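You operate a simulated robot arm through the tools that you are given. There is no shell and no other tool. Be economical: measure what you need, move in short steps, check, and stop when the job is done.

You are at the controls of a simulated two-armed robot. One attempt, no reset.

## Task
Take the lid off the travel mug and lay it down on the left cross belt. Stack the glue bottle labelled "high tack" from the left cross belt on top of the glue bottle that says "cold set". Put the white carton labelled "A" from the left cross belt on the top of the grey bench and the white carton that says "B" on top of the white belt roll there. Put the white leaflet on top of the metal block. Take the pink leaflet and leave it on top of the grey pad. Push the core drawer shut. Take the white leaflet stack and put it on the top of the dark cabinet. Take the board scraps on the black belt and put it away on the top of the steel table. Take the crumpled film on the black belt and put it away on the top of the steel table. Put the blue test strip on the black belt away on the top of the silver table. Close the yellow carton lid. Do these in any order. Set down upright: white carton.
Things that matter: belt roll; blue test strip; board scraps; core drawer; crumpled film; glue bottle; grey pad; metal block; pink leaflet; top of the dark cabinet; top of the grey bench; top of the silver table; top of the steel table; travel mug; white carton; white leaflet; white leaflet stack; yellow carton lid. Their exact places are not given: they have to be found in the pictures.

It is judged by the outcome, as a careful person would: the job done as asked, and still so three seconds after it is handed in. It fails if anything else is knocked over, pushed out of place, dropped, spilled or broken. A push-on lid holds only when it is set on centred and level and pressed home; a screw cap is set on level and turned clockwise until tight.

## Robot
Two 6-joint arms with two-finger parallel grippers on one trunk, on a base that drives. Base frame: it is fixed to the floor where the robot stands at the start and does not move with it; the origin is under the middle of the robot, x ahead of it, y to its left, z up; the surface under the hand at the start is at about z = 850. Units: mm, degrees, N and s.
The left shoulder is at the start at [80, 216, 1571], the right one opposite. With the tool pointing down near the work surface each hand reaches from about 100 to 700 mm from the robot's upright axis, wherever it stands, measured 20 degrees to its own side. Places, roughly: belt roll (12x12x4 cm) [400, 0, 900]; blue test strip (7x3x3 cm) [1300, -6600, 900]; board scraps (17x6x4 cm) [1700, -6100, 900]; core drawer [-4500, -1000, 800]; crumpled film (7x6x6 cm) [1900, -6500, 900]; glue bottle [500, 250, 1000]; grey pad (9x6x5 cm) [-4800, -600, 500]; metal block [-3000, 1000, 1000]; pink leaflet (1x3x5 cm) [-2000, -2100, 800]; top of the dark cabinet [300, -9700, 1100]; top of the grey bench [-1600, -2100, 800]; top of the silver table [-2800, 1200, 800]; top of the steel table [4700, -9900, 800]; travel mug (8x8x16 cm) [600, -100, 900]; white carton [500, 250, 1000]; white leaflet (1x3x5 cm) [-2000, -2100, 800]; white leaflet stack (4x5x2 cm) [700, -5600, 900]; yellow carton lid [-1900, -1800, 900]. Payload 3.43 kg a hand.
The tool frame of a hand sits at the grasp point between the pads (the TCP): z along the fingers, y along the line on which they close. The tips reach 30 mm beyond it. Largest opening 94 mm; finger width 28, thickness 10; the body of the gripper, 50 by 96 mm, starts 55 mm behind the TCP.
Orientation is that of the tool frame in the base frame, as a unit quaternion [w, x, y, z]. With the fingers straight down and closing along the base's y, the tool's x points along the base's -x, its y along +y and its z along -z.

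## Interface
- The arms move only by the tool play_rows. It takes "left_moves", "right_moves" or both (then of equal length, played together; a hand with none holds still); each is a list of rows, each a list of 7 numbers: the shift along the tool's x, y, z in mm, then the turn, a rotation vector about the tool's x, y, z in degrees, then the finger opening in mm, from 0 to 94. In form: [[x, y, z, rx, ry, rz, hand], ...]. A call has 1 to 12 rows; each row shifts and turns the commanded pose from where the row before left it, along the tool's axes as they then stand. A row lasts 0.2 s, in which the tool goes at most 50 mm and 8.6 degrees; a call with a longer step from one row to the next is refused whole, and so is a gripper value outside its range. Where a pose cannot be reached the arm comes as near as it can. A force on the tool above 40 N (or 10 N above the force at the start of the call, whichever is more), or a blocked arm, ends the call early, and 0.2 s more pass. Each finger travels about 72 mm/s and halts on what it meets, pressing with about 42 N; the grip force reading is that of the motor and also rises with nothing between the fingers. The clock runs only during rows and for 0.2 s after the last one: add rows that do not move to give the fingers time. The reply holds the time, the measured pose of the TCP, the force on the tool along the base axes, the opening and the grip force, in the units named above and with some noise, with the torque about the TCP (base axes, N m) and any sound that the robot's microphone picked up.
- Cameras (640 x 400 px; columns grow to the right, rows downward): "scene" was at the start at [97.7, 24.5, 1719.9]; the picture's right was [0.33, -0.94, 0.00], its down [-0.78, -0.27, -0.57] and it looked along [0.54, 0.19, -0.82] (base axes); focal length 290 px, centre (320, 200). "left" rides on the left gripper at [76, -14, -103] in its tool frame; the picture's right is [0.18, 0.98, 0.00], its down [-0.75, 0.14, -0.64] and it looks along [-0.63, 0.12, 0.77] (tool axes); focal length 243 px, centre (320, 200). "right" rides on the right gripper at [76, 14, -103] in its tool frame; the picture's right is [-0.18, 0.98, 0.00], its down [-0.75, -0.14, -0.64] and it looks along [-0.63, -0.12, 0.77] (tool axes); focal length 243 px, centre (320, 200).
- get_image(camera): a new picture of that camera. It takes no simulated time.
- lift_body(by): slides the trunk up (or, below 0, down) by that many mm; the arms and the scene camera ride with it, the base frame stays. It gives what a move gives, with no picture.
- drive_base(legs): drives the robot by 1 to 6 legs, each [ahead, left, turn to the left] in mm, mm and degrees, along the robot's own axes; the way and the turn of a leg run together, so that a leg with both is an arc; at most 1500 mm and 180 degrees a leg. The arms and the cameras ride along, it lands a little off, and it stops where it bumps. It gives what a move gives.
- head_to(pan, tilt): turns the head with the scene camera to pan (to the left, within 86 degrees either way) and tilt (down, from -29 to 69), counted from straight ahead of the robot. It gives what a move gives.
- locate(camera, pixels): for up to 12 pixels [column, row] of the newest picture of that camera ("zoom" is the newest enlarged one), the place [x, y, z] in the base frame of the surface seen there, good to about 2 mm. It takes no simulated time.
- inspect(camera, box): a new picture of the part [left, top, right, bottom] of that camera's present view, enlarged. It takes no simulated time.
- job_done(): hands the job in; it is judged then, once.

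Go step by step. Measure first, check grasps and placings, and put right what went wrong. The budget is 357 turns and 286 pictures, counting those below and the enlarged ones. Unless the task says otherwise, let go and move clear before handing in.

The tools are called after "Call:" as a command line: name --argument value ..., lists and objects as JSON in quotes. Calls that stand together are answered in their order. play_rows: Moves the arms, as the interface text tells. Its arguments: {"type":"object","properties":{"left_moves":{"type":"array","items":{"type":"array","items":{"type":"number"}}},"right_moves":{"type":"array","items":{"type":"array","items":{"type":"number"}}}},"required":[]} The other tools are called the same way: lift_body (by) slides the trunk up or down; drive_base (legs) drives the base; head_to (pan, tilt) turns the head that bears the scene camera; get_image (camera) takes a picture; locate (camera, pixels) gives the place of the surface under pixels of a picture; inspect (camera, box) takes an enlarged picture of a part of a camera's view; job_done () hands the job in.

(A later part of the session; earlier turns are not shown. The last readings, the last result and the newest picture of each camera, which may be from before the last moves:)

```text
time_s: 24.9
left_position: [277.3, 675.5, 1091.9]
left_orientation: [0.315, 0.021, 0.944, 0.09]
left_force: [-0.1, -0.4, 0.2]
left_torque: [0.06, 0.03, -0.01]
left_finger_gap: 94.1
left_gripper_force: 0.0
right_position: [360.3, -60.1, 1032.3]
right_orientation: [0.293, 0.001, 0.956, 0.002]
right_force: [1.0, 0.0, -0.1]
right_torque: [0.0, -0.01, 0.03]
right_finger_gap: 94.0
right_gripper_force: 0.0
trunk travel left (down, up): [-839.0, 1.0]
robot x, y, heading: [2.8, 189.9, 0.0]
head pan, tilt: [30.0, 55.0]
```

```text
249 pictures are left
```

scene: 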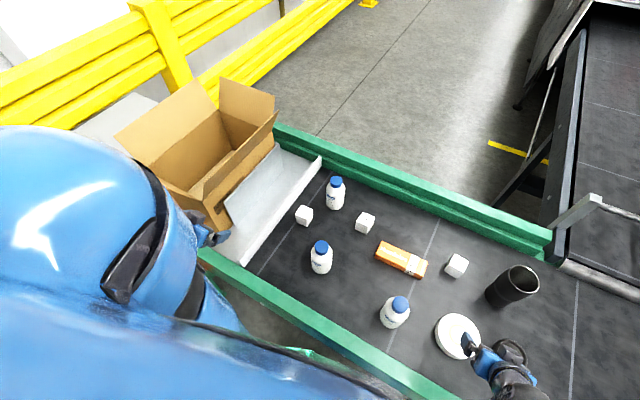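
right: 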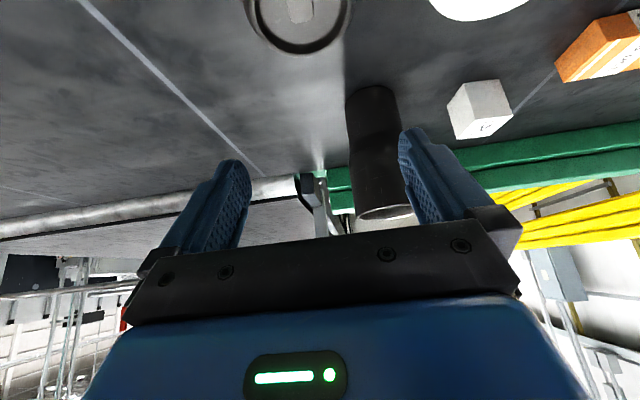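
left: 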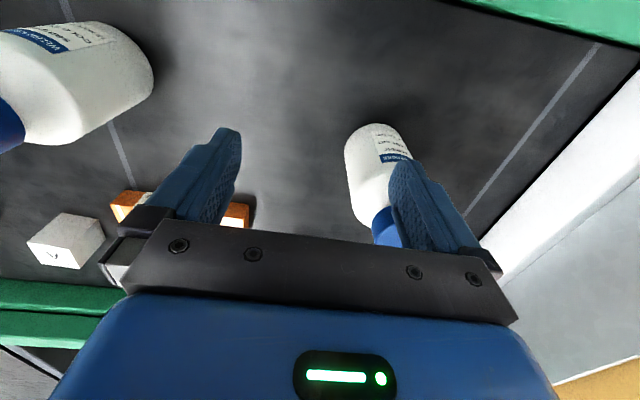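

Left hand's orientation drifted when blocked; correct it while moving forward-right to free space.

Call:
play_rows --left_moves '[[-16.5, -10, 11, 4.6, 1.35, -2.65, 94], [-16.5, -15, 11, 4.6, 1.35, -2.65, 94], [-24, -20, 16, 0, 0, 0, 94], [-24, -25, 16, 0, 0, 0, 94], [-24, -25, 16, 0, 0, 0, 94], [0, 0, 0, 0, 0, 0, 94]]'

```text
time_s: 26.3
left_position: [404.1, 583.9, 1090.6]
left_orientation: [0.296, 0.001, 0.955, -0.002]
left_force: [0.7, 1.4, -0.5]
left_torque: [-0.01, -0.01, 0.01]
left_finger_gap: 94.1
left_gripper_force: 0.0
right_position: [359.3, -55.7, 1034.0]
right_orientation: [0.293, 0.001, 0.956, 0.0]
right_force: [-0.3, 0.4, 0.4]
right_torque: [-0.01, 0.01, 0.01]
right_finger_gap: 94.0
right_gripper_force: 0.1
trunk travel left (down, up): [-839.0, 1.0]
robot x, y, heading: [1.1, 196.6, -0.1]
head pan, tilt: [30.0, 55.0]
```

Call:
inspect --camera "scene" --box '[290, 170, 380, 230]'

Call:
locate --camera "scene" --pixels '[[336, 182], [336, 200], [304, 212], [365, 218], [399, 304], [320, 246]]'

```text
6.67 times, centred on (335, 200) of scene
```

zoom: 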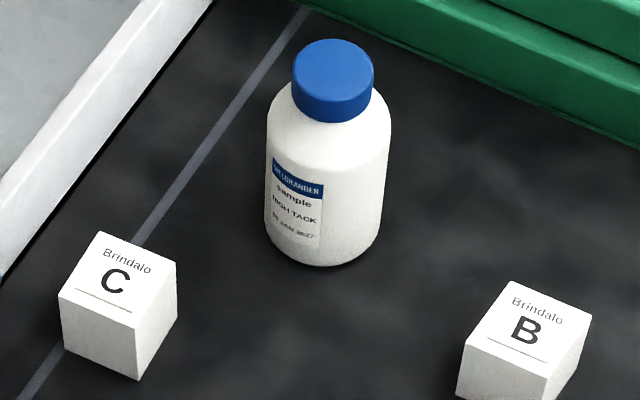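

```text
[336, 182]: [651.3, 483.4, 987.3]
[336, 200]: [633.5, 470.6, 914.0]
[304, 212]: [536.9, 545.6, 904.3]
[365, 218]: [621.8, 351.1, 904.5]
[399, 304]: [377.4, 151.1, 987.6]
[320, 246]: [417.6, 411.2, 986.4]
```

Call:
play_rows --left_moves '[[-26.1, -13.9, 24.6, 0, 0, 0, 94], [-26.1, -13.9, 24.6, 0, 0, 0, 94], [-26.1, -13.9, 24.6, 0, 0, 0, 94], [-26.1, -13.9, 24.6, 0, 0, 0, 94], [-26.1, -13.9, 24.6, 0, 0, 0, 94], [-26.1, -13.9, 24.6, 0, 0, 0, 94], [-26.1, -13.9, 24.6, 0, 0, 0, 94], [0, 0, 0, 0, 0, 0, 94]]'

Call:
get_image --camera "left"

```text
time_s: 28.1
left_position: [652.4, 483.0, 1053.0]
left_orientation: [0.295, 0.001, 0.955, -0.001]
left_force: [0.1, -0.4, 0.4]
left_torque: [-0.03, 0.01, -0.01]
left_finger_gap: 94.2
left_gripper_force: 0.1
right_position: [360.1, -55.9, 1033.9]
right_orientation: [0.293, 0.001, 0.956, 0.0]
right_force: [0.0, 0.1, -0.2]
right_torque: [0.03, 0.0, -0.01]
right_finger_gap: 94.0
right_gripper_force: 0.0
trunk travel left (down, up): [-839.0, 1.0]
robot x, y, heading: [1.9, 191.1, -0.2]
head pan, tilt: [30.0, 55.0]
```

```text
247 pictures are left
```

left: 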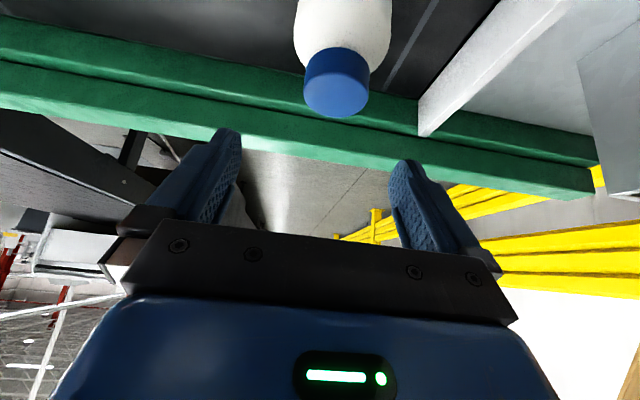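

Call:
play_rows --left_moves '[[20.6, 1.5, 30.3, 0, 0, 0, 94], [20.6, 1.5, 30.3, 0, 0, 0, 94], [20.6, 0, 30.3, 0, 0, 0, 94], [1.7, 0, 2.5, 0, 0, 0, 94], [0, 0, 0, 0, 0, 0, 94]]'

Call:
get_image --camera "left"

```text
time_s: 29.3
left_position: [650.5, 488.9, 937.9]
left_orientation: [0.296, 0.001, 0.955, -0.001]
left_force: [0.2, 0.5, -1.1]
left_torque: [-0.02, 0.02, 0.02]
left_finger_gap: 94.1
left_gripper_force: 0.1
right_position: [359.8, -55.4, 1033.4]
right_orientation: [0.294, 0.0, 0.956, 0.001]
right_force: [-0.6, -0.4, -0.4]
right_torque: [0.01, 0.01, -0.01]
right_finger_gap: 93.9
right_gripper_force: 0.0
trunk travel left (down, up): [-839.0, 1.0]
robot x, y, heading: [-3.9, 193.5, -0.2]
head pan, tilt: [30.0, 55.0]
```

```text
246 pictures are left
```

left: 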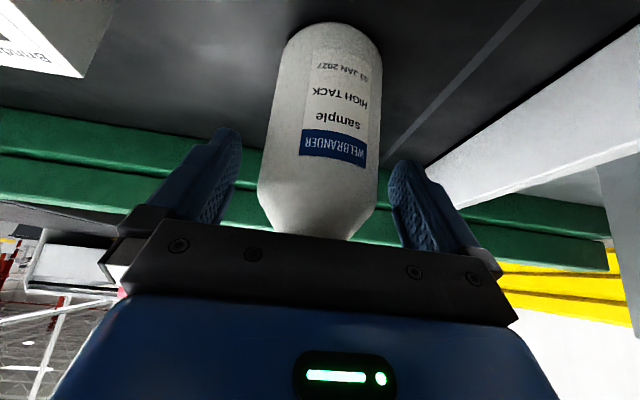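

Bottle "HIGH TACK" is centred between the fingers. Close and lift.

Call:
play_rows --left_moves '[[0, 0, 0, 0, 0, 0, 80], [0, 0, 0, 0, 0, 0, 65], [0, 0, 0, 0, 0, 0, 52], [0, 0, 0, 0, 0, 0, 50], [0, 0, 0, 0, 0, 0, 50], [-2.8, 0, -4.1, 0, 0, 0, 50], [-5.6, 0, -8.3, 0, 0, 0, 50], [0, 0, 0, 0, 0, 0, 50]]'

Call:
get_image --camera "left"

```text
time_s: 31.1
left_position: [650.6, 488.2, 952.4]
left_orientation: [0.295, 0.001, 0.956, -0.002]
left_force: [-0.3, 0.0, -2.8]
left_torque: [-0.02, 0.02, 0.03]
left_finger_gap: 68.3
left_gripper_force: 41.6
right_position: [360.6, -55.0, 1033.4]
right_orientation: [0.293, 0.001, 0.956, 0.0]
right_force: [0.5, 0.0, -0.6]
right_torque: [0.02, 0.01, 0.02]
right_finger_gap: 94.1
right_gripper_force: 0.1
trunk travel left (down, up): [-839.0, 1.0]
robot x, y, heading: [-1.4, 194.2, -0.0]
head pan, tilt: [30.0, 55.0]
```

```text
245 pictures are left
```

left: 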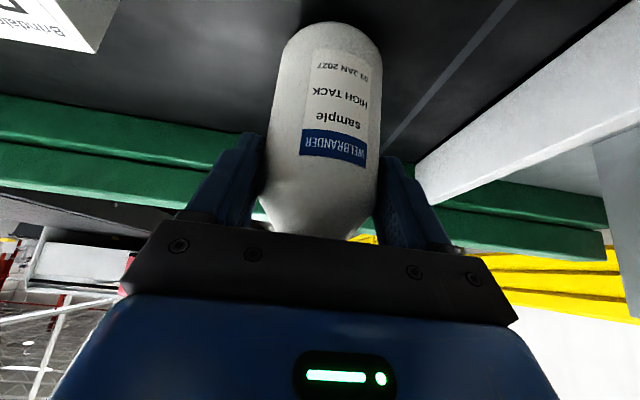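

Held (68 mm). Raise to ~1095 and drive back right.

Call:
play_rows --left_moves '[[-13.5, 0, -19.8, 0, 0, 0, 50], [-16.9, 0, -24.8, 0, 0, 0, 50], [-16.9, 0, -24.8, 0, 0, 0, 50], [-16.9, 0, -24.8, 0, 0, 0, 50], [-16.9, 0, -24.8, 0, 0, 0, 50]]'

Call:
drive_base --legs '[[0, -190, 0]]'

Call:
get_image --camera "scene"

```text
time_s: 32.3
left_position: [650.6, 489.8, 1098.7]
left_orientation: [0.295, 0.001, 0.956, -0.001]
left_force: [-0.3, 1.0, -3.8]
left_torque: [0.01, 0.02, 0.0]
left_finger_gap: 68.2
left_gripper_force: 42.1
right_position: [361.6, -56.0, 1033.3]
right_orientation: [0.293, 0.001, 0.956, 0.001]
right_force: [0.2, 0.8, -0.3]
right_torque: [-0.02, 0.02, -0.01]
right_finger_gap: 94.1
right_gripper_force: 0.1
trunk travel left (down, up): [-839.0, 1.0]
robot x, y, heading: [0.7, 189.6, 0.1]
head pan, tilt: [30.0, 55.0]
```

```text
time_s: 33.8
left_position: [651.5, 308.2, 1096.8]
left_orientation: [0.295, -0.001, 0.956, -0.003]
left_force: [1.1, -0.1, -3.9]
left_torque: [-0.05, 0.06, -0.01]
left_finger_gap: 68.7
left_gripper_force: 42.2
right_position: [362.2, -240.8, 1033.5]
right_orientation: [0.293, -0.001, 0.956, -0.001]
right_force: [0.5, -0.1, 0.1]
right_torque: [-0.04, 0.0, 0.0]
right_finger_gap: 94.1
right_gripper_force: 0.1
trunk travel left (down, up): [-839.0, 1.0]
robot x, y, heading: [-1.5, 6.3, 0.2]
head pan, tilt: [30.0, 55.0]
```

```text
244 pictures are left
```

scene: 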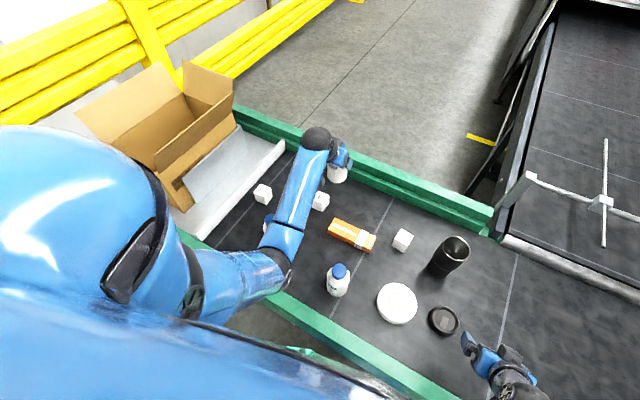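

Call:
play_rows --left_moves '[[25.6, -17.7, -17.4, 0, 0, 0, 50], [25.6, -17.7, -17.4, 0, 0, 0, 50], [25.6, -17.7, -17.4, 0, 0, 0, 50], [25.6, -17.7, -17.4, 0, 0, 0, 50], [25.6, -17.7, -17.4, 0, 0, 0, 50], [0, 0, 0, 0, 0, 0, 50]]'

Call:
get_image --camera "scene"

```text
time_s: 35.2
left_position: [494.8, 217.5, 1099.0]
left_orientation: [0.294, -0.001, 0.956, -0.002]
left_force: [0.1, -0.7, -3.6]
left_torque: [0.02, 0.03, 0.02]
left_finger_gap: 68.3
left_gripper_force: 42.0
right_position: [362.3, -241.7, 1033.1]
right_orientation: [0.293, -0.002, 0.956, 0.0]
right_force: [0.1, 0.7, -0.5]
right_torque: [0.02, 0.02, -0.04]
right_finger_gap: 94.0
right_gripper_force: 0.1
trunk travel left (down, up): [-839.0, 1.0]
robot x, y, heading: [-1.1, 5.0, 0.3]
head pan, tilt: [30.0, 55.0]
```

```text
243 pictures are left
```

scene: 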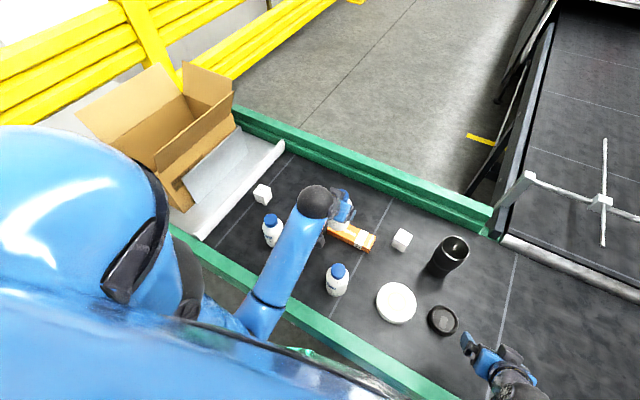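

Call:
inspect --camera "scene" --box '[315, 250, 365, 300]'

Call:
locate --camera "zoom" --pixels '[[288, 150], [240, 150], [340, 150], [290, 112], [288, 190]]'

Call:
play_rows --left_moves '[[25.3, -17.1, -17.2, 0, 0, 0, 50], [25.3, -17.1, -17.2, 0, 0, 0, 50], [25.3, -17.1, -17.2, 0, 0, 0, 50], [25.3, -17.1, -17.2, 0, 0, 0, 50], [0, 0, 0, 0, 0, 0, 50]]'

Call:
get_image --camera "left"

```text
8.00 times, centred on (340, 275) of scene
```

zoom: 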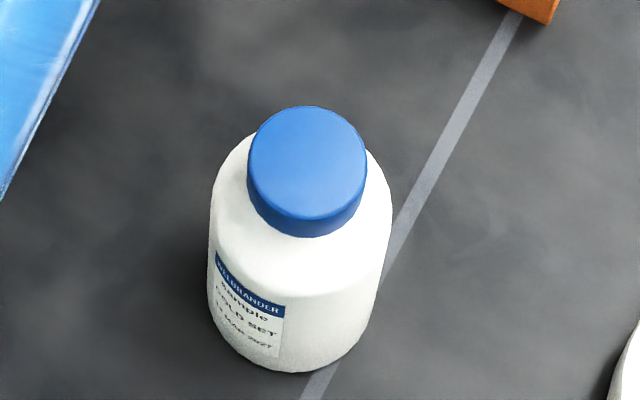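

```text
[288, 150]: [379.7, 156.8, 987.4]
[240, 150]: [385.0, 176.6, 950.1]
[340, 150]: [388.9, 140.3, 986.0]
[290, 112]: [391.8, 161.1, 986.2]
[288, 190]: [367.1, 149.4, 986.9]
```

```text
time_s: 36.4
left_position: [374.5, 147.6, 1098.4]
left_orientation: [0.296, -0.001, 0.955, -0.001]
left_force: [-0.5, 0.0, -3.7]
left_torque: [-0.03, 0.03, -0.02]
left_finger_gap: 68.3
left_gripper_force: 41.6
right_position: [359.8, -243.3, 1031.7]
right_orientation: [0.293, -0.002, 0.956, 0.002]
right_force: [0.5, 0.4, 0.1]
right_torque: [-0.03, -0.01, -0.01]
right_finger_gap: 94.2
right_gripper_force: 0.0
trunk travel left (down, up): [-839.0, 1.0]
robot x, y, heading: [0.8, 5.5, 0.2]
head pan, tilt: [30.0, 55.0]
```

```text
241 pictures are left
```

left: 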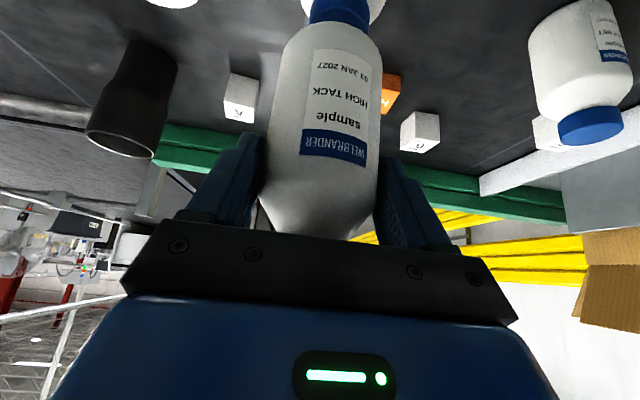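

Call:
play_rows --left_moves '[[6.4, 1, 7.5, 0, 0, 0, 50], [4.5, 0, 6.6, 0, 0, 0, 50], [0, 0, 0, 0, 0, 0, 50]]'

Call:
inspect --camera "left" --box '[230, 0, 430, 130]'

Call:
inspect --camera "scene" --box '[280, 200, 400, 300]'

```text
time_s: 37.2
left_position: [372.5, 148.2, 1081.2]
left_orientation: [0.294, -0.002, 0.956, -0.001]
left_force: [-0.5, 0.8, -3.8]
left_torque: [0.03, 0.0, 0.02]
left_finger_gap: 68.2
left_gripper_force: 41.7
right_position: [361.3, -243.4, 1034.0]
right_orientation: [0.294, -0.002, 0.956, 0.001]
right_force: [0.1, 0.7, 0.5]
right_torque: [0.0, 0.01, -0.04]
right_finger_gap: 94.2
right_gripper_force: 0.1
trunk travel left (down, up): [-839.0, 1.0]
robot x, y, heading: [-0.1, 2.0, 0.2]
head pan, tilt: [30.0, 55.0]
```

```text
3.08 times, centred on (330, 65) of left
```

zoom: 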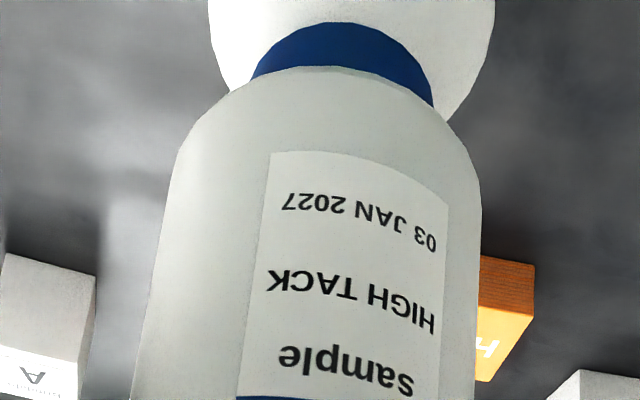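

```text
4.00 times, centred on (340, 250) of scene
```

zoom: 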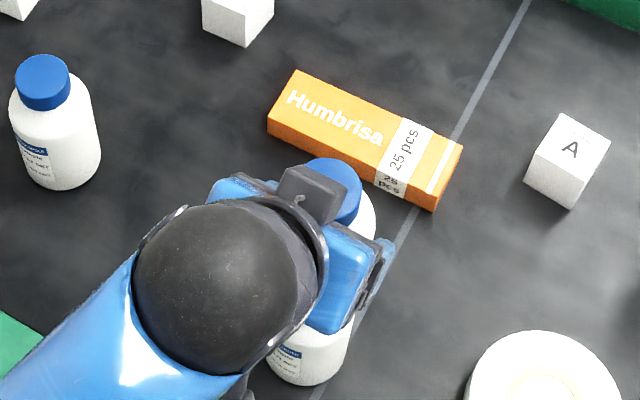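

Aligned. Lower in 1–2 mm steps to contact.

Call:
play_rows --left_moves '[[0.8, 0.5, 1.2, 0, 0, 0, 50], [0.8, 0, 1.2, 0, 0, 0, 50], [0.6, 0, 0.8, 0, 0, 0, 50], [0.6, 0, 0.8, 0, 0, 0, 50], [0, 0, 0, 0, 0, 0, 50]]'

```text
time_s: 38.4
left_position: [371.7, 148.2, 1077.2]
left_orientation: [0.296, -0.002, 0.955, -0.001]
left_force: [0.2, 1.9, 3.3]
left_torque: [0.27, 0.04, 0.0]
left_finger_gap: 68.5
left_gripper_force: 41.7
right_position: [361.0, -242.5, 1033.8]
right_orientation: [0.293, -0.002, 0.956, 0.001]
right_force: [-0.3, -0.2, -0.2]
right_torque: [-0.05, 0.02, -0.02]
right_finger_gap: 94.2
right_gripper_force: 0.1
trunk travel left (down, up): [-839.0, 1.0]
robot x, y, heading: [1.5, 1.1, 0.2]
head pan, tilt: [30.0, 55.0]
```

Contact made. Release slowly, then retract upward-back.

Call:
play_rows --left_moves '[[0, 0, 0, 0, 0, 0, 71], [0, 0, 0, 0, 0, 0, 78], [0, 0, 0, 0, 0, 0, 90], [0, 0, 0, 0, 0, 0, 94], [0, 0, 0, 0, 0, 0, 94]]'

Call:
inspect --camera "left" --box '[150, 0, 500, 240]'

```text
time_s: 39.6
left_position: [372.6, 148.9, 1076.9]
left_orientation: [0.294, -0.001, 0.956, -0.002]
left_force: [-0.6, 0.5, 0.6]
left_torque: [0.01, 0.05, -0.03]
left_finger_gap: 93.7
left_gripper_force: 0.1
right_position: [360.2, -241.8, 1033.1]
right_orientation: [0.293, 0.0, 0.956, 0.001]
right_force: [0.4, -0.1, 0.1]
right_torque: [0.0, 0.01, 0.01]
right_finger_gap: 93.9
right_gripper_force: 0.1
trunk travel left (down, up): [-839.0, 1.0]
robot x, y, heading: [-0.7, 5.7, 0.2]
head pan, tilt: [30.0, 55.0]
```

```text
1.67 times, centred on (325, 120) of left
```

zoom: 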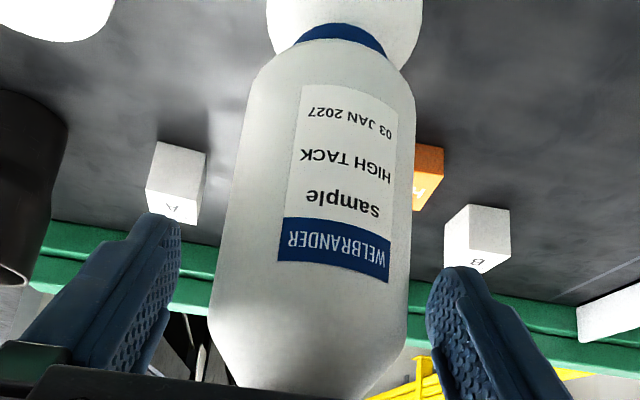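

The stack stands. Back away by driving the base backward.

Call:
drive_base --legs '[[-250, 0, 0]]'

Call:
get_image --camera "scene"

```text
time_s: 41.5
left_position: [125.3, 148.2, 1075.0]
left_orientation: [0.293, -0.002, 0.956, -0.001]
left_force: [-0.2, 0.1, 0.9]
left_torque: [-0.01, 0.01, -0.02]
left_finger_gap: 94.0
left_gripper_force: 0.2
right_position: [115.6, -243.7, 1032.3]
right_orientation: [0.292, -0.002, 0.957, 0.002]
right_force: [-0.4, 0.1, -0.4]
right_torque: [0.01, 0.0, 0.04]
right_finger_gap: 94.1
right_gripper_force: 0.0
trunk travel left (down, up): [-839.0, 1.0]
robot x, y, heading: [-248.0, 4.3, 0.3]
head pan, tilt: [30.0, 55.0]
```

```text
237 pictures are left
```

scene: 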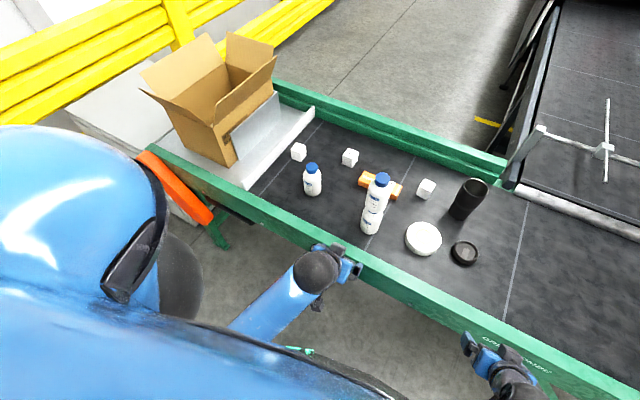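

Stack stands upright. Next carton B → belt roll. Measure B, A and the roll.

Call:
inspect --camera "scene" --box '[330, 135, 380, 180]'

Call:
inspect --camera "scene" --box '[395, 165, 455, 265]'

```text
8.89 times, centred on (355, 158) of scene
```

zoom: 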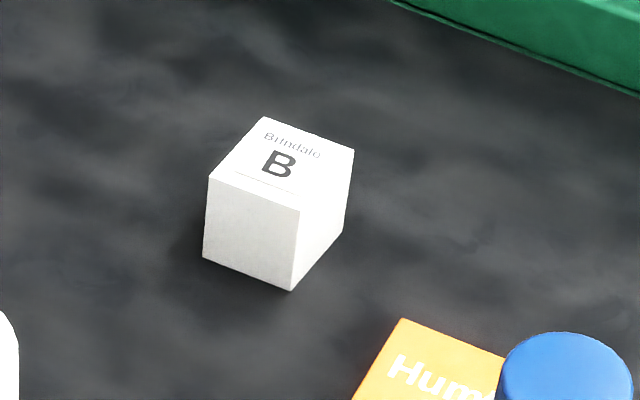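

```text
4.00 times, centred on (425, 215) of scene
```

zoom: 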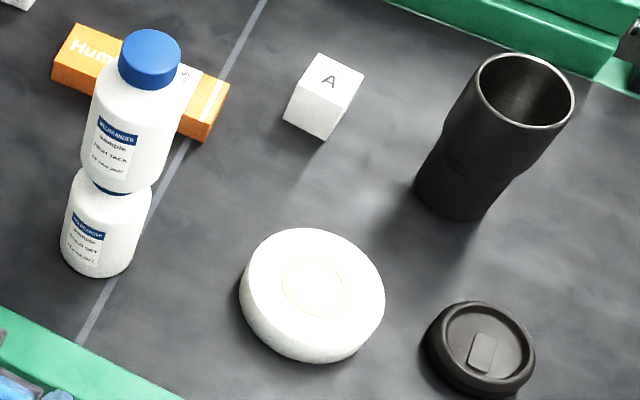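

Call:
locate --camera "zoom" --pixels '[[319, 56], [361, 71], [337, 108], [293, 92], [320, 135], [312, 287], [243, 275], [380, 292], [315, 232], [306, 335], [345, 200]]'

Call:
inspect --camera "scene" --box '[330, 135, 380, 180]'

Call:
locate --camera "zoom" --pixels '[[265, 120], [351, 150], [298, 207], [212, 177], [292, 285]]'

```text
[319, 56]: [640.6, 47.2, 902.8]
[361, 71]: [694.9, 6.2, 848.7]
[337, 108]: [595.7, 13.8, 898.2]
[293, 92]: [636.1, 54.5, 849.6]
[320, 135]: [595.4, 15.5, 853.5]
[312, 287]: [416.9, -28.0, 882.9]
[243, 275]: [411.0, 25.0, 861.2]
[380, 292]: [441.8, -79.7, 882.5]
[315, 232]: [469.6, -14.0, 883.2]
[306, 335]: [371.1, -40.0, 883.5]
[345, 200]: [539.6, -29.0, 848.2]
```

```text
8.89 times, centred on (355, 158) of scene
```

zoom: 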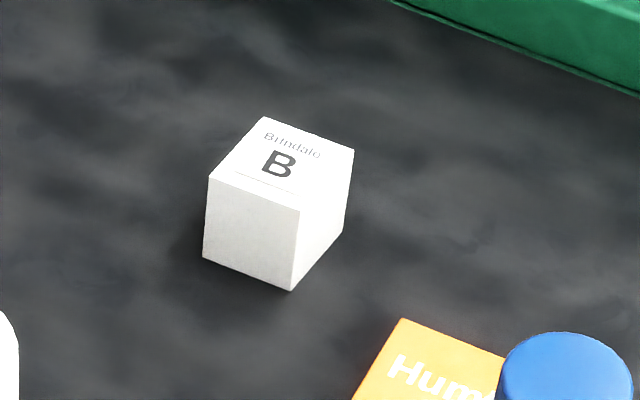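

```text
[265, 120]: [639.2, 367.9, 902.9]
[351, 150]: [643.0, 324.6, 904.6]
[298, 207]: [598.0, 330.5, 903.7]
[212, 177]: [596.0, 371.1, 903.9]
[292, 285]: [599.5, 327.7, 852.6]
```

B: centre (619,348), top 904, ~43 mm wide. Shift the left hand to y≈348, then drive forward again.

Call:
play_rows --left_moves '[[-16.5, 40, 11.2, 0, 0, 0, 94], [-16.5, 40, 11.2, 0, 0, 0, 94], [-16.5, 40, 11.2, 0, 0, 0, 94], [-16.5, 40, 11.2, 0, 0, 0, 94], [-16.5, 40, 11.2, 0, 0, 0, 64]]'

Call:
drive_base --legs '[[250, 0, -0.3]]'

Call:
get_image --camera "left"

```text
time_s: 42.6
left_position: [221.3, 349.1, 1075.5]
left_orientation: [0.295, -0.001, 0.955, -0.003]
left_force: [0.2, -0.4, 0.5]
left_torque: [-0.01, 0.0, 0.0]
left_finger_gap: 63.8
left_gripper_force: 0.1
right_position: [112.8, -242.5, 1033.4]
right_orientation: [0.292, -0.001, 0.957, 0.0]
right_force: [0.3, 0.7, -0.3]
right_torque: [-0.03, 0.01, -0.01]
right_finger_gap: 94.1
right_gripper_force: 0.0
trunk travel left (down, up): [-839.0, 1.0]
robot x, y, heading: [-248.4, 3.3, 0.3]
head pan, tilt: [30.0, 55.0]
```

```text
time_s: 44.5
left_position: [472.8, 344.6, 1078.4]
left_orientation: [0.297, 0.001, 0.955, -0.002]
left_force: [0.1, 0.5, -0.1]
left_torque: [0.0, -0.01, -0.01]
left_finger_gap: 64.2
left_gripper_force: 0.1
right_position: [359.1, -245.7, 1035.0]
right_orientation: [0.295, 0.002, 0.956, 0.0]
right_force: [0.3, -0.9, 0.4]
right_torque: [-0.03, -0.03, 0.02]
right_finger_gap: 93.7
right_gripper_force: 0.1
trunk travel left (down, up): [-839.0, 1.0]
robot x, y, heading: [5.1, -1.0, -0.1]
head pan, tilt: [30.0, 55.0]
```

```text
233 pictures are left
```

left: 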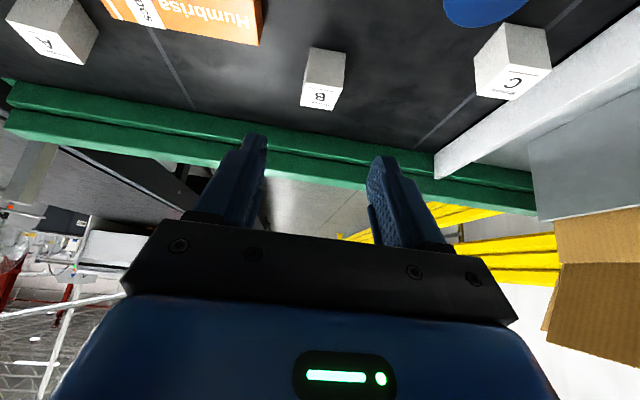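

Call:
play_rows --left_moves '[[-14.4, 0.9, 40, 0, 0, 0, 64], [-14.4, 0.9, 40, 0, 0, 0, 64], [-14.4, 0.9, 40, 0, 0, 0, 64], [-14.4, 0.9, 40, 0, 0, 0, 64], [0, 0, 0, 0, 0, 0, 64]]'

Call:
get_image --camera "left"

```text
time_s: 45.7
left_position: [615.4, 351.6, 976.4]
left_orientation: [0.296, 0.001, 0.955, -0.002]
left_force: [-1.0, -0.1, 0.2]
left_torque: [-0.04, -0.03, 0.01]
left_finger_gap: 63.9
left_gripper_force: 0.2
right_position: [363.7, -245.5, 1033.7]
right_orientation: [0.293, 0.002, 0.956, 0.0]
right_force: [-0.6, 0.7, 0.7]
right_torque: [0.0, 0.01, 0.01]
right_finger_gap: 93.9
right_gripper_force: 0.0
trunk travel left (down, up): [-839.0, 1.0]
robot x, y, heading: [2.3, 4.2, -0.3]
head pan, tilt: [30.0, 55.0]
```

```text
232 pictures are left
```

left: 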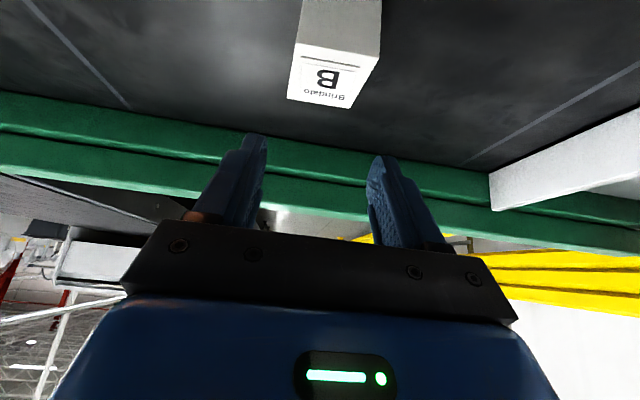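

Call:
play_rows --left_moves '[[23.8, -1.5, 31.5, 0, 0, 0, 64], [23.8, -1.5, 31.5, 0, 0, 0, 64], [0, 0, 0, 0, 0, 0, 64]]'

Call:
get_image --camera "left"

```text
time_s: 46.5
left_position: [609.6, 344.4, 896.6]
left_orientation: [0.296, 0.001, 0.955, -0.002]
left_force: [-0.4, 0.4, -0.4]
left_torque: [0.0, -0.01, -0.01]
left_finger_gap: 63.8
left_gripper_force: 0.1
right_position: [363.0, -245.4, 1033.7]
right_orientation: [0.293, 0.002, 0.956, -0.001]
right_force: [0.5, -0.4, 0.2]
right_torque: [-0.01, -0.03, -0.05]
right_finger_gap: 93.9
right_gripper_force: 0.0
trunk travel left (down, up): [-839.0, 1.0]
robot x, y, heading: [4.8, 2.0, -0.1]
head pan, tilt: [30.0, 55.0]
```

```text
231 pictures are left
```

left: 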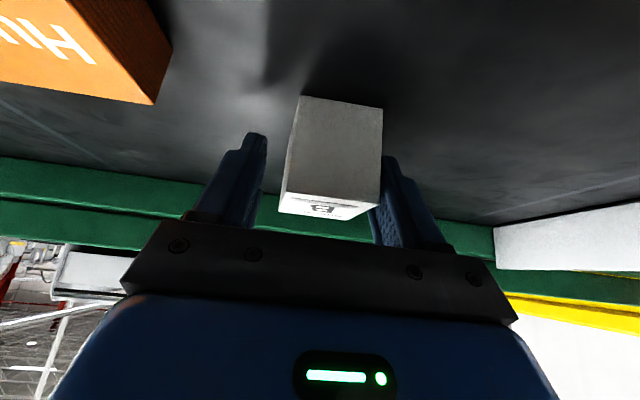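

Box is between the fingers (slightly to the left finger's side); nudge +3 mm in y, close and lift.

Call:
play_rows --left_moves '[[0, 3, 0, 0, 0, 0, 58], [0, 0, 0, 0, 0, 0, 45], [0, 0, 0, 0, 0, 0, 34], [0, 0, 0, 0, 0, 0, 34], [-5.6, 0, -8.3, 0, 0, 0, 34], [-16.9, 0, -24.8, 0, 0, 0, 34], [-16.9, 0, -24.8, 0, 0, 0, 34], [-16.9, 0, -24.8, 0, 0, 0, 34], [-16.9, 0, -24.8, 0, 0, 0, 34], [-16.9, 0, -24.8, 0, 0, 0, 34], [0, 0, 0, 0, 0, 0, 34]]'

Call:
get_image --camera "left"

```text
time_s: 48.9
left_position: [610.0, 347.9, 1058.3]
left_orientation: [0.295, 0.001, 0.956, -0.002]
left_force: [0.0, -0.8, -0.7]
left_torque: [-0.02, 0.02, 0.01]
left_finger_gap: 48.4
left_gripper_force: 42.5
right_position: [364.5, -244.6, 1032.8]
right_orientation: [0.294, 0.001, 0.956, 0.001]
right_force: [0.2, 0.2, 0.2]
right_torque: [0.02, 0.01, 0.02]
right_finger_gap: 94.0
right_gripper_force: 0.2
trunk travel left (down, up): [-839.0, 1.0]
robot x, y, heading: [1.0, 2.5, -0.1]
head pan, tilt: [30.0, 55.0]
```

```text
230 pictures are left
```

left: 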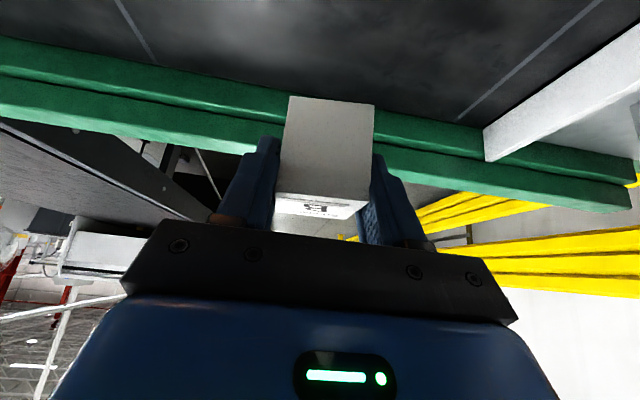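

B held. Drive back, move right, then forward to the roll.

Call:
drive_base --legs '[[-350, 0, 0]]'

Call:
play_rows --left_moves '[[18.2, -25.5, -12.4, 0, 0, 0, 34], [18.2, -25.5, -12.4, 0, 0, 0, 34], [18.2, -25.5, -12.4, 0, 0, 0, 34], [18.2, -25.5, -12.4, 0, 0, 0, 34], [18.2, -25.5, -12.4, 0, 0, 0, 34], [0, 0, 0, 0, 0, 0, 34]]'

Call:
drive_base --legs '[[0, -250, 0]]'

Call:
head_to --pan 10 --tilt 50

Call:
get_image --camera "scene"

```text
time_s: 51.2
left_position: [256.4, 349.5, 1056.3]
left_orientation: [0.294, 0.0, 0.956, -0.001]
left_force: [0.6, -0.1, -0.3]
left_torque: [-0.03, 0.02, -0.02]
left_finger_gap: 48.3
left_gripper_force: 42.4
right_position: [12.4, -245.2, 1033.5]
right_orientation: [0.291, 0.0, 0.957, 0.001]
right_force: [1.2, -0.3, -1.2]
right_torque: [-0.05, 0.01, -0.02]
right_finger_gap: 94.1
right_gripper_force: 0.1
trunk travel left (down, up): [-839.0, 1.0]
robot x, y, heading: [-352.5, 5.3, -0.2]
head pan, tilt: [30.0, 55.0]
```

```text
time_s: 52.6
left_position: [144.7, 224.1, 1058.5]
left_orientation: [0.295, 0.0, 0.955, -0.001]
left_force: [0.6, -0.2, 0.5]
left_torque: [-0.01, -0.01, -0.06]
left_finger_gap: 48.5
left_gripper_force: 42.5
right_position: [10.2, -243.8, 1034.2]
right_orientation: [0.293, -0.001, 0.956, 0.001]
right_force: [0.1, 0.5, 0.5]
right_torque: [-0.03, -0.01, 0.04]
right_finger_gap: 93.9
right_gripper_force: 0.1
trunk travel left (down, up): [-839.0, 1.0]
robot x, y, heading: [-351.8, 5.2, 0.2]
head pan, tilt: [30.0, 55.0]
```

```text
time_s: 54.4
left_position: [144.6, -17.4, 1057.3]
left_orientation: [0.295, -0.001, 0.955, -0.004]
left_force: [-0.2, 0.2, -0.1]
left_torque: [0.01, -0.01, -0.02]
left_finger_gap: 48.5
left_gripper_force: 42.5
right_position: [10.0, -484.8, 1034.0]
right_orientation: [0.293, 0.0, 0.956, -0.001]
right_force: [0.0, -0.3, 0.1]
right_torque: [-0.01, -0.01, -0.03]
right_finger_gap: 93.9
right_gripper_force: 0.1
trunk travel left (down, up): [-839.0, 1.0]
robot x, y, heading: [-349.7, -242.1, 0.1]
head pan, tilt: [30.0, 55.0]
```

```text
time_s: 55.2
left_position: [143.9, -21.1, 1057.5]
left_orientation: [0.294, -0.001, 0.956, -0.001]
left_force: [0.3, 0.1, 0.2]
left_torque: [0.03, 0.01, 0.02]
left_finger_gap: 48.2
left_gripper_force: 41.8
right_position: [9.8, -489.5, 1033.4]
right_orientation: [0.294, -0.001, 0.956, 0.001]
right_force: [0.6, 0.1, 0.3]
right_torque: [0.0, -0.01, 0.0]
right_finger_gap: 93.9
right_gripper_force: 0.0
trunk travel left (down, up): [-839.0, 1.0]
robot x, y, heading: [-351.8, -246.5, 0.2]
head pan, tilt: [10.0, 50.0]
```

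```text
229 pictures are left
```

scene: 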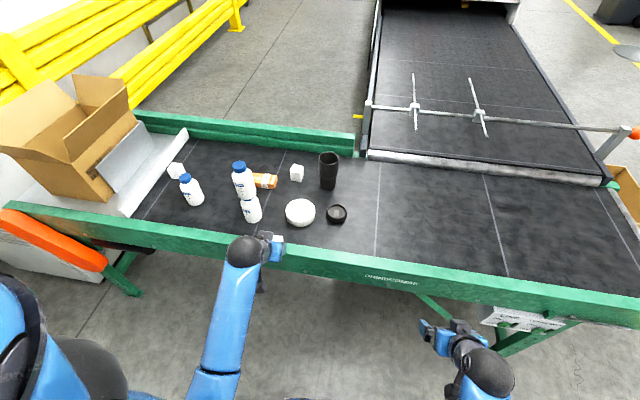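

Call:
drive_base --legs '[[262, 0, 0]]'

Call:
inspect --camera "scene" --box '[200, 150, 400, 300]'

Call:
get_image --camera "left"

```text
time_s: 57.1
left_position: [396.8, -20.1, 1059.6]
left_orientation: [0.296, 0.0, 0.955, -0.002]
left_force: [-1.2, 0.0, -0.9]
left_torque: [0.0, -0.03, 0.01]
left_finger_gap: 48.2
left_gripper_force: 42.2
right_position: [263.0, -489.1, 1035.1]
right_orientation: [0.295, 0.0, 0.955, 0.001]
right_force: [-1.4, -0.1, -0.4]
right_torque: [-0.01, -0.02, -0.01]
right_finger_gap: 94.0
right_gripper_force: 0.2
trunk travel left (down, up): [-839.0, 1.0]
robot x, y, heading: [-94.8, -244.3, -0.0]
head pan, tilt: [10.0, 50.0]
```

```text
2.67 times, centred on (300, 225) of scene
```

zoom: 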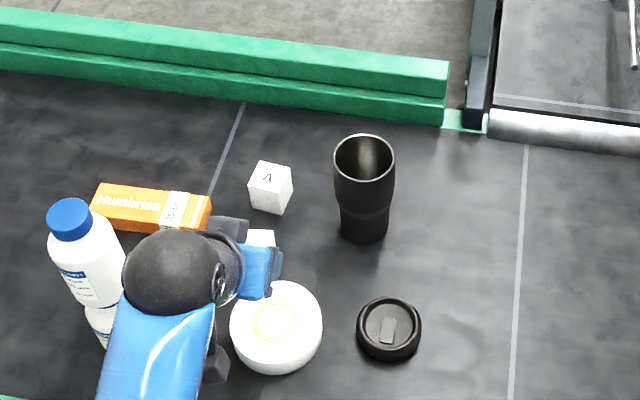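

```text
227 pictures are left
```

left: 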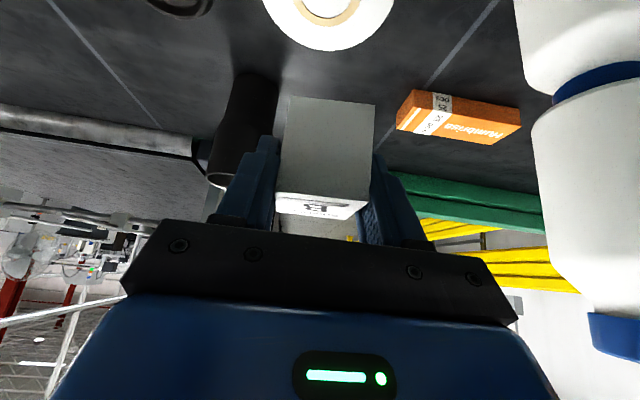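

Call:
play_rows --left_moves '[[17, -2.7, 34.4, 0, 0, 0, 34], [17, -2.7, 34.4, 0, 0, 0, 34], [17, -2.7, 34.4, 0, 0, 0, 34], [0, 0, 0, 0, 0, 0, 34]]'

Call:
get_image --camera "left"

Call:
inspect --camera "scene" --box '[220, 200, 360, 300]'

```text
time_s: 58.1
left_position: [417.4, -26.6, 942.4]
left_orientation: [0.295, -0.001, 0.956, -0.001]
left_force: [-0.2, -0.9, -0.2]
left_torque: [-0.02, 0.01, 0.01]
left_finger_gap: 48.4
left_gripper_force: 42.1
right_position: [266.4, -488.7, 1033.1]
right_orientation: [0.293, -0.001, 0.956, 0.001]
right_force: [0.0, 0.4, -0.6]
right_torque: [0.02, 0.03, 0.01]
right_finger_gap: 94.0
right_gripper_force: 0.1
trunk travel left (down, up): [-839.0, 1.0]
robot x, y, heading: [-96.5, -242.1, -0.1]
head pan, tilt: [10.0, 50.0]
```

```text
226 pictures are left
```

left: 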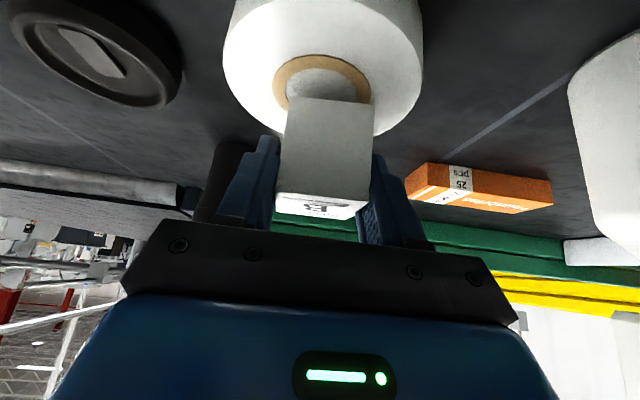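

```text
4.00 times, centred on (290, 250) of scene
```

zoom: 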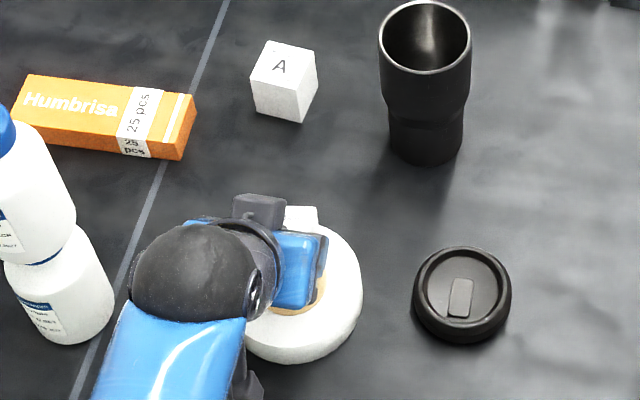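

Call:
play_rows --left_moves '[[8.6, -0.5, 3.8, 0, 0, 0, 34], [1.7, 0, 2.5, 0, 0, 0, 34], [0.8, 0, 1.2, 0, 0, 0, 34], [0.8, 0, 1.2, 0, 0, 0, 34], [0, 0, 0, 0, 0, 0, 34]]'

```text
time_s: 59.3
left_position: [411.5, -29.3, 930.4]
left_orientation: [0.296, 0.0, 0.955, -0.001]
left_force: [0.1, 1.0, 2.8]
left_torque: [-0.04, -0.07, 0.04]
left_finger_gap: 48.3
left_gripper_force: 41.5
right_position: [265.7, -489.1, 1033.7]
right_orientation: [0.294, 0.0, 0.956, 0.001]
right_force: [-0.3, -0.1, 0.1]
right_torque: [0.0, 0.0, -0.01]
right_finger_gap: 93.9
right_gripper_force: 0.0
trunk travel left (down, up): [-839.0, 1.0]
robot x, y, heading: [-96.3, -242.2, -0.1]
head pan, tilt: [10.0, 50.0]
```

Touching (2.8 N). Release to 66 and lift off.

Call:
play_rows --left_moves '[[0, 0, 0, 0, 0, 0, 52], [0, 0, 0, 0, 0, 0, 66], [0, 0, 0, 0, 0, 0, 70], [-5.6, 0, -8.3, 0, 0, 0, 70], [-16.9, 0, -24.8, 0, 0, 0, 70], [-16.9, 0, -24.8, 0, 0, 0, 70], [-16.9, 0, -24.8, 0, 0, 0, 70], [-16.9, 0, -24.8, 0, 0, 0, 70]]'

Call:
get_image --camera "left"

Call:
inspect --camera "scene" --box '[220, 160, 380, 280]'

```text
time_s: 61.1
left_position: [411.8, -30.8, 1062.8]
left_orientation: [0.294, -0.001, 0.956, -0.002]
left_force: [0.1, 0.1, 0.1]
left_torque: [0.02, -0.03, 0.01]
left_finger_gap: 70.0
left_gripper_force: 0.0
right_position: [266.6, -490.3, 1032.2]
right_orientation: [0.293, 0.0, 0.956, 0.001]
right_force: [1.2, 0.2, -0.3]
right_torque: [-0.03, 0.01, -0.02]
right_finger_gap: 94.1
right_gripper_force: 0.1
trunk travel left (down, up): [-839.0, 1.0]
robot x, y, heading: [-93.8, -239.4, -0.0]
head pan, tilt: [10.0, 50.0]
```

```text
224 pictures are left
```

left: 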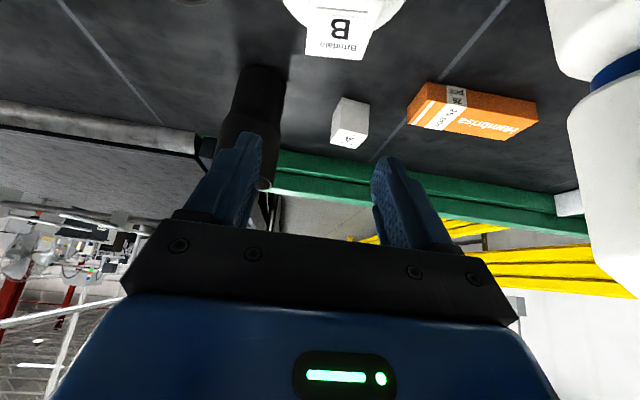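

```text
3.33 times, centred on (300, 220) of scene
```

zoom: 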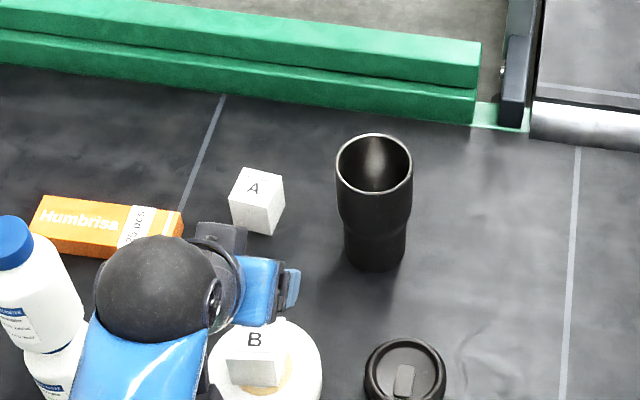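

B stands on the roll. Next carton A with the left hand; measure it.

Call:
inspect --camera "scene" --box '[275, 200, 325, 240]'

Call:
locate --camera "zoom" --pixels '[[125, 95], [280, 130]]'

```text
10.00 times, centred on (300, 220) of scene
```

zoom: 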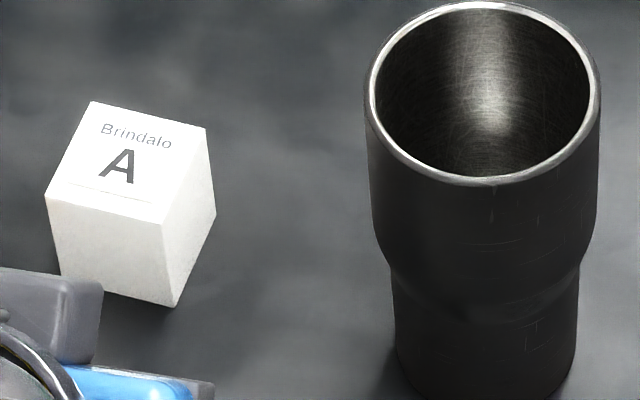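

```text
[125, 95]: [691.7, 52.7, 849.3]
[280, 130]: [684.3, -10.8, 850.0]
```

Call:
locate --camera "zoom" --pixels '[[95, 107], [203, 131], [160, 220], [50, 193], [125, 160], [176, 300]]'

Call:
drive_base --legs '[[90, 0, 0]]'

```text
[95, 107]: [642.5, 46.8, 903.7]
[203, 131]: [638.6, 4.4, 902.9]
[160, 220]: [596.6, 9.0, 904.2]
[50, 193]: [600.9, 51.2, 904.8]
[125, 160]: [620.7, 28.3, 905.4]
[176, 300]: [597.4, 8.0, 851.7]
```

```text
time_s: 62.2
left_position: [493.5, -31.7, 1065.2]
left_orientation: [0.3, 0.0, 0.954, -0.002]
left_force: [-1.1, 0.4, 0.7]
left_torque: [0.03, 0.02, 0.02]
left_finger_gap: 70.1
left_gripper_force: 0.1
right_position: [346.7, -489.7, 1036.6]
right_orientation: [0.296, 0.0, 0.955, 0.001]
right_force: [-1.0, 0.1, 0.5]
right_torque: [-0.04, -0.06, 0.05]
right_finger_gap: 94.1
right_gripper_force: 0.0
trunk travel left (down, up): [-839.0, 1.0]
robot x, y, heading: [-5.3, -238.7, 0.2]
head pan, tilt: [10.0, 50.0]
```

Call:
play_rows --left_moves '[[-11.9, 15, 34.7, 0, 0, 0, 66], [-11.9, 15, 34.7, 0, 0, 0, 66], [-11.9, 15, 34.7, 0, 0, 0, 66], [-11.9, 15, 34.7, 0, 0, 0, 66], [0, 0, 0, 0, 0, 0, 66]]'

Call:
get_image --camera "left"

```text
time_s: 63.4
left_position: [617.5, 27.6, 973.5]
left_orientation: [0.295, 0.001, 0.955, -0.001]
left_force: [-0.5, -0.6, 0.2]
left_torque: [0.0, -0.03, 0.0]
left_finger_gap: 65.7
left_gripper_force: 0.0
right_position: [353.4, -489.6, 1033.1]
right_orientation: [0.293, 0.001, 0.956, 0.0]
right_force: [-0.3, -0.2, 0.5]
right_torque: [0.02, 0.02, -0.01]
right_finger_gap: 94.5
right_gripper_force: 0.1
trunk travel left (down, up): [-839.0, 1.0]
robot x, y, heading: [-4.7, -241.4, -0.2]
head pan, tilt: [10.0, 50.0]
```

```text
221 pictures are left
```

left: 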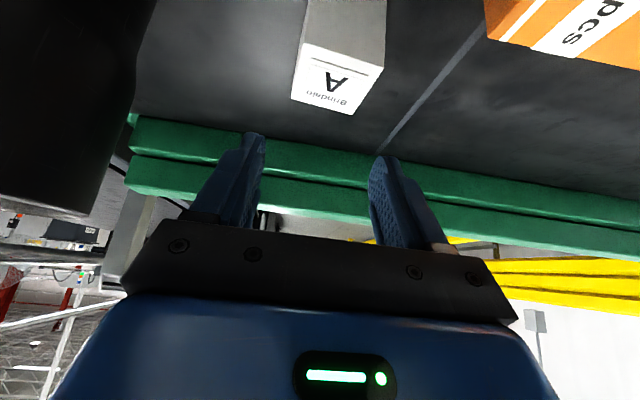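

Call:
play_rows --left_moves '[[24.2, 1, 29.8, 0, 0, 0, 66], [24.2, 1, 29.8, 0, 0, 0, 66], [0, 0, 0, 0, 0, 0, 66]]'

Call:
get_image --camera "left"

```text
time_s: 64.2
left_position: [612.0, 30.1, 899.5]
left_orientation: [0.295, 0.001, 0.955, -0.003]
left_force: [0.7, 0.3, -0.5]
left_torque: [0.01, -0.01, 0.0]
left_finger_gap: 66.0
left_gripper_force: 0.0
right_position: [352.5, -489.2, 1034.1]
right_orientation: [0.293, 0.0, 0.956, 0.001]
right_force: [0.9, -0.2, 0.4]
right_torque: [0.01, 0.0, 0.01]
right_finger_gap: 94.0
right_gripper_force: 0.1
trunk travel left (down, up): [-839.0, 1.0]
robot x, y, heading: [-3.0, -241.4, 0.1]
head pan, tilt: [10.0, 50.0]
```

```text
220 pictures are left
```

left: 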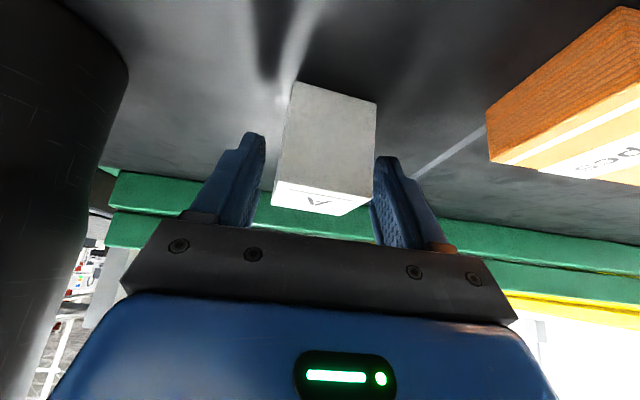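

Call:
play_rows --left_moves '[[0, 0, 0, 0, 0, 0, 56], [0, 0, 0, 0, 0, 0, 44], [0, 0, 0, 0, 0, 0, 34], [0, 0, 0, 0, 0, 0, 34], [-5.6, 0, -8.3, 0, 0, 0, 34], [-16.9, 0, -24.8, 0, 0, 0, 34], [-16.9, 0, -24.8, 0, 0, 0, 34], [-16.9, 0, -24.8, 0, 0, 0, 34], [-16.9, 0, -24.8, 0, 0, 0, 34], [-16.9, 0, -24.8, 0, 0, 0, 34], [0, 0, 0, 0, 0, 0, 34]]'

Call:
get_image --camera "left"

```text
time_s: 66.6
left_position: [611.9, 29.9, 1055.6]
left_orientation: [0.295, 0.001, 0.956, -0.002]
left_force: [0.1, 0.2, 0.3]
left_torque: [0.02, -0.02, -0.01]
left_finger_gap: 48.9
left_gripper_force: 41.9
right_position: [354.3, -489.4, 1033.4]
right_orientation: [0.293, 0.0, 0.956, 0.001]
right_force: [0.2, -0.3, -0.6]
right_torque: [-0.02, 0.01, 0.0]
right_finger_gap: 93.8
right_gripper_force: 0.2
trunk travel left (down, up): [-839.0, 1.0]
robot x, y, heading: [-4.1, -238.8, -0.0]
head pan, tilt: [10.0, 50.0]
```

```text
219 pictures are left
```

left: 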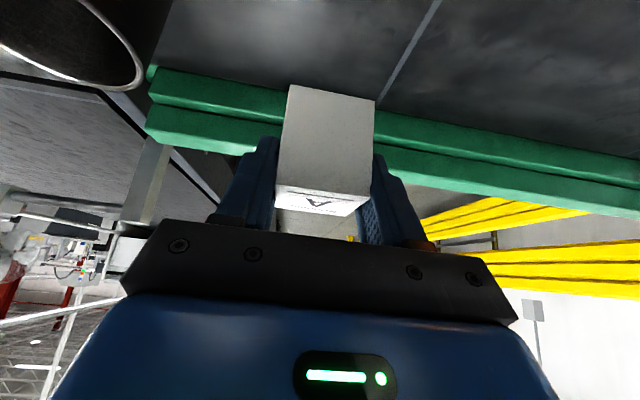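

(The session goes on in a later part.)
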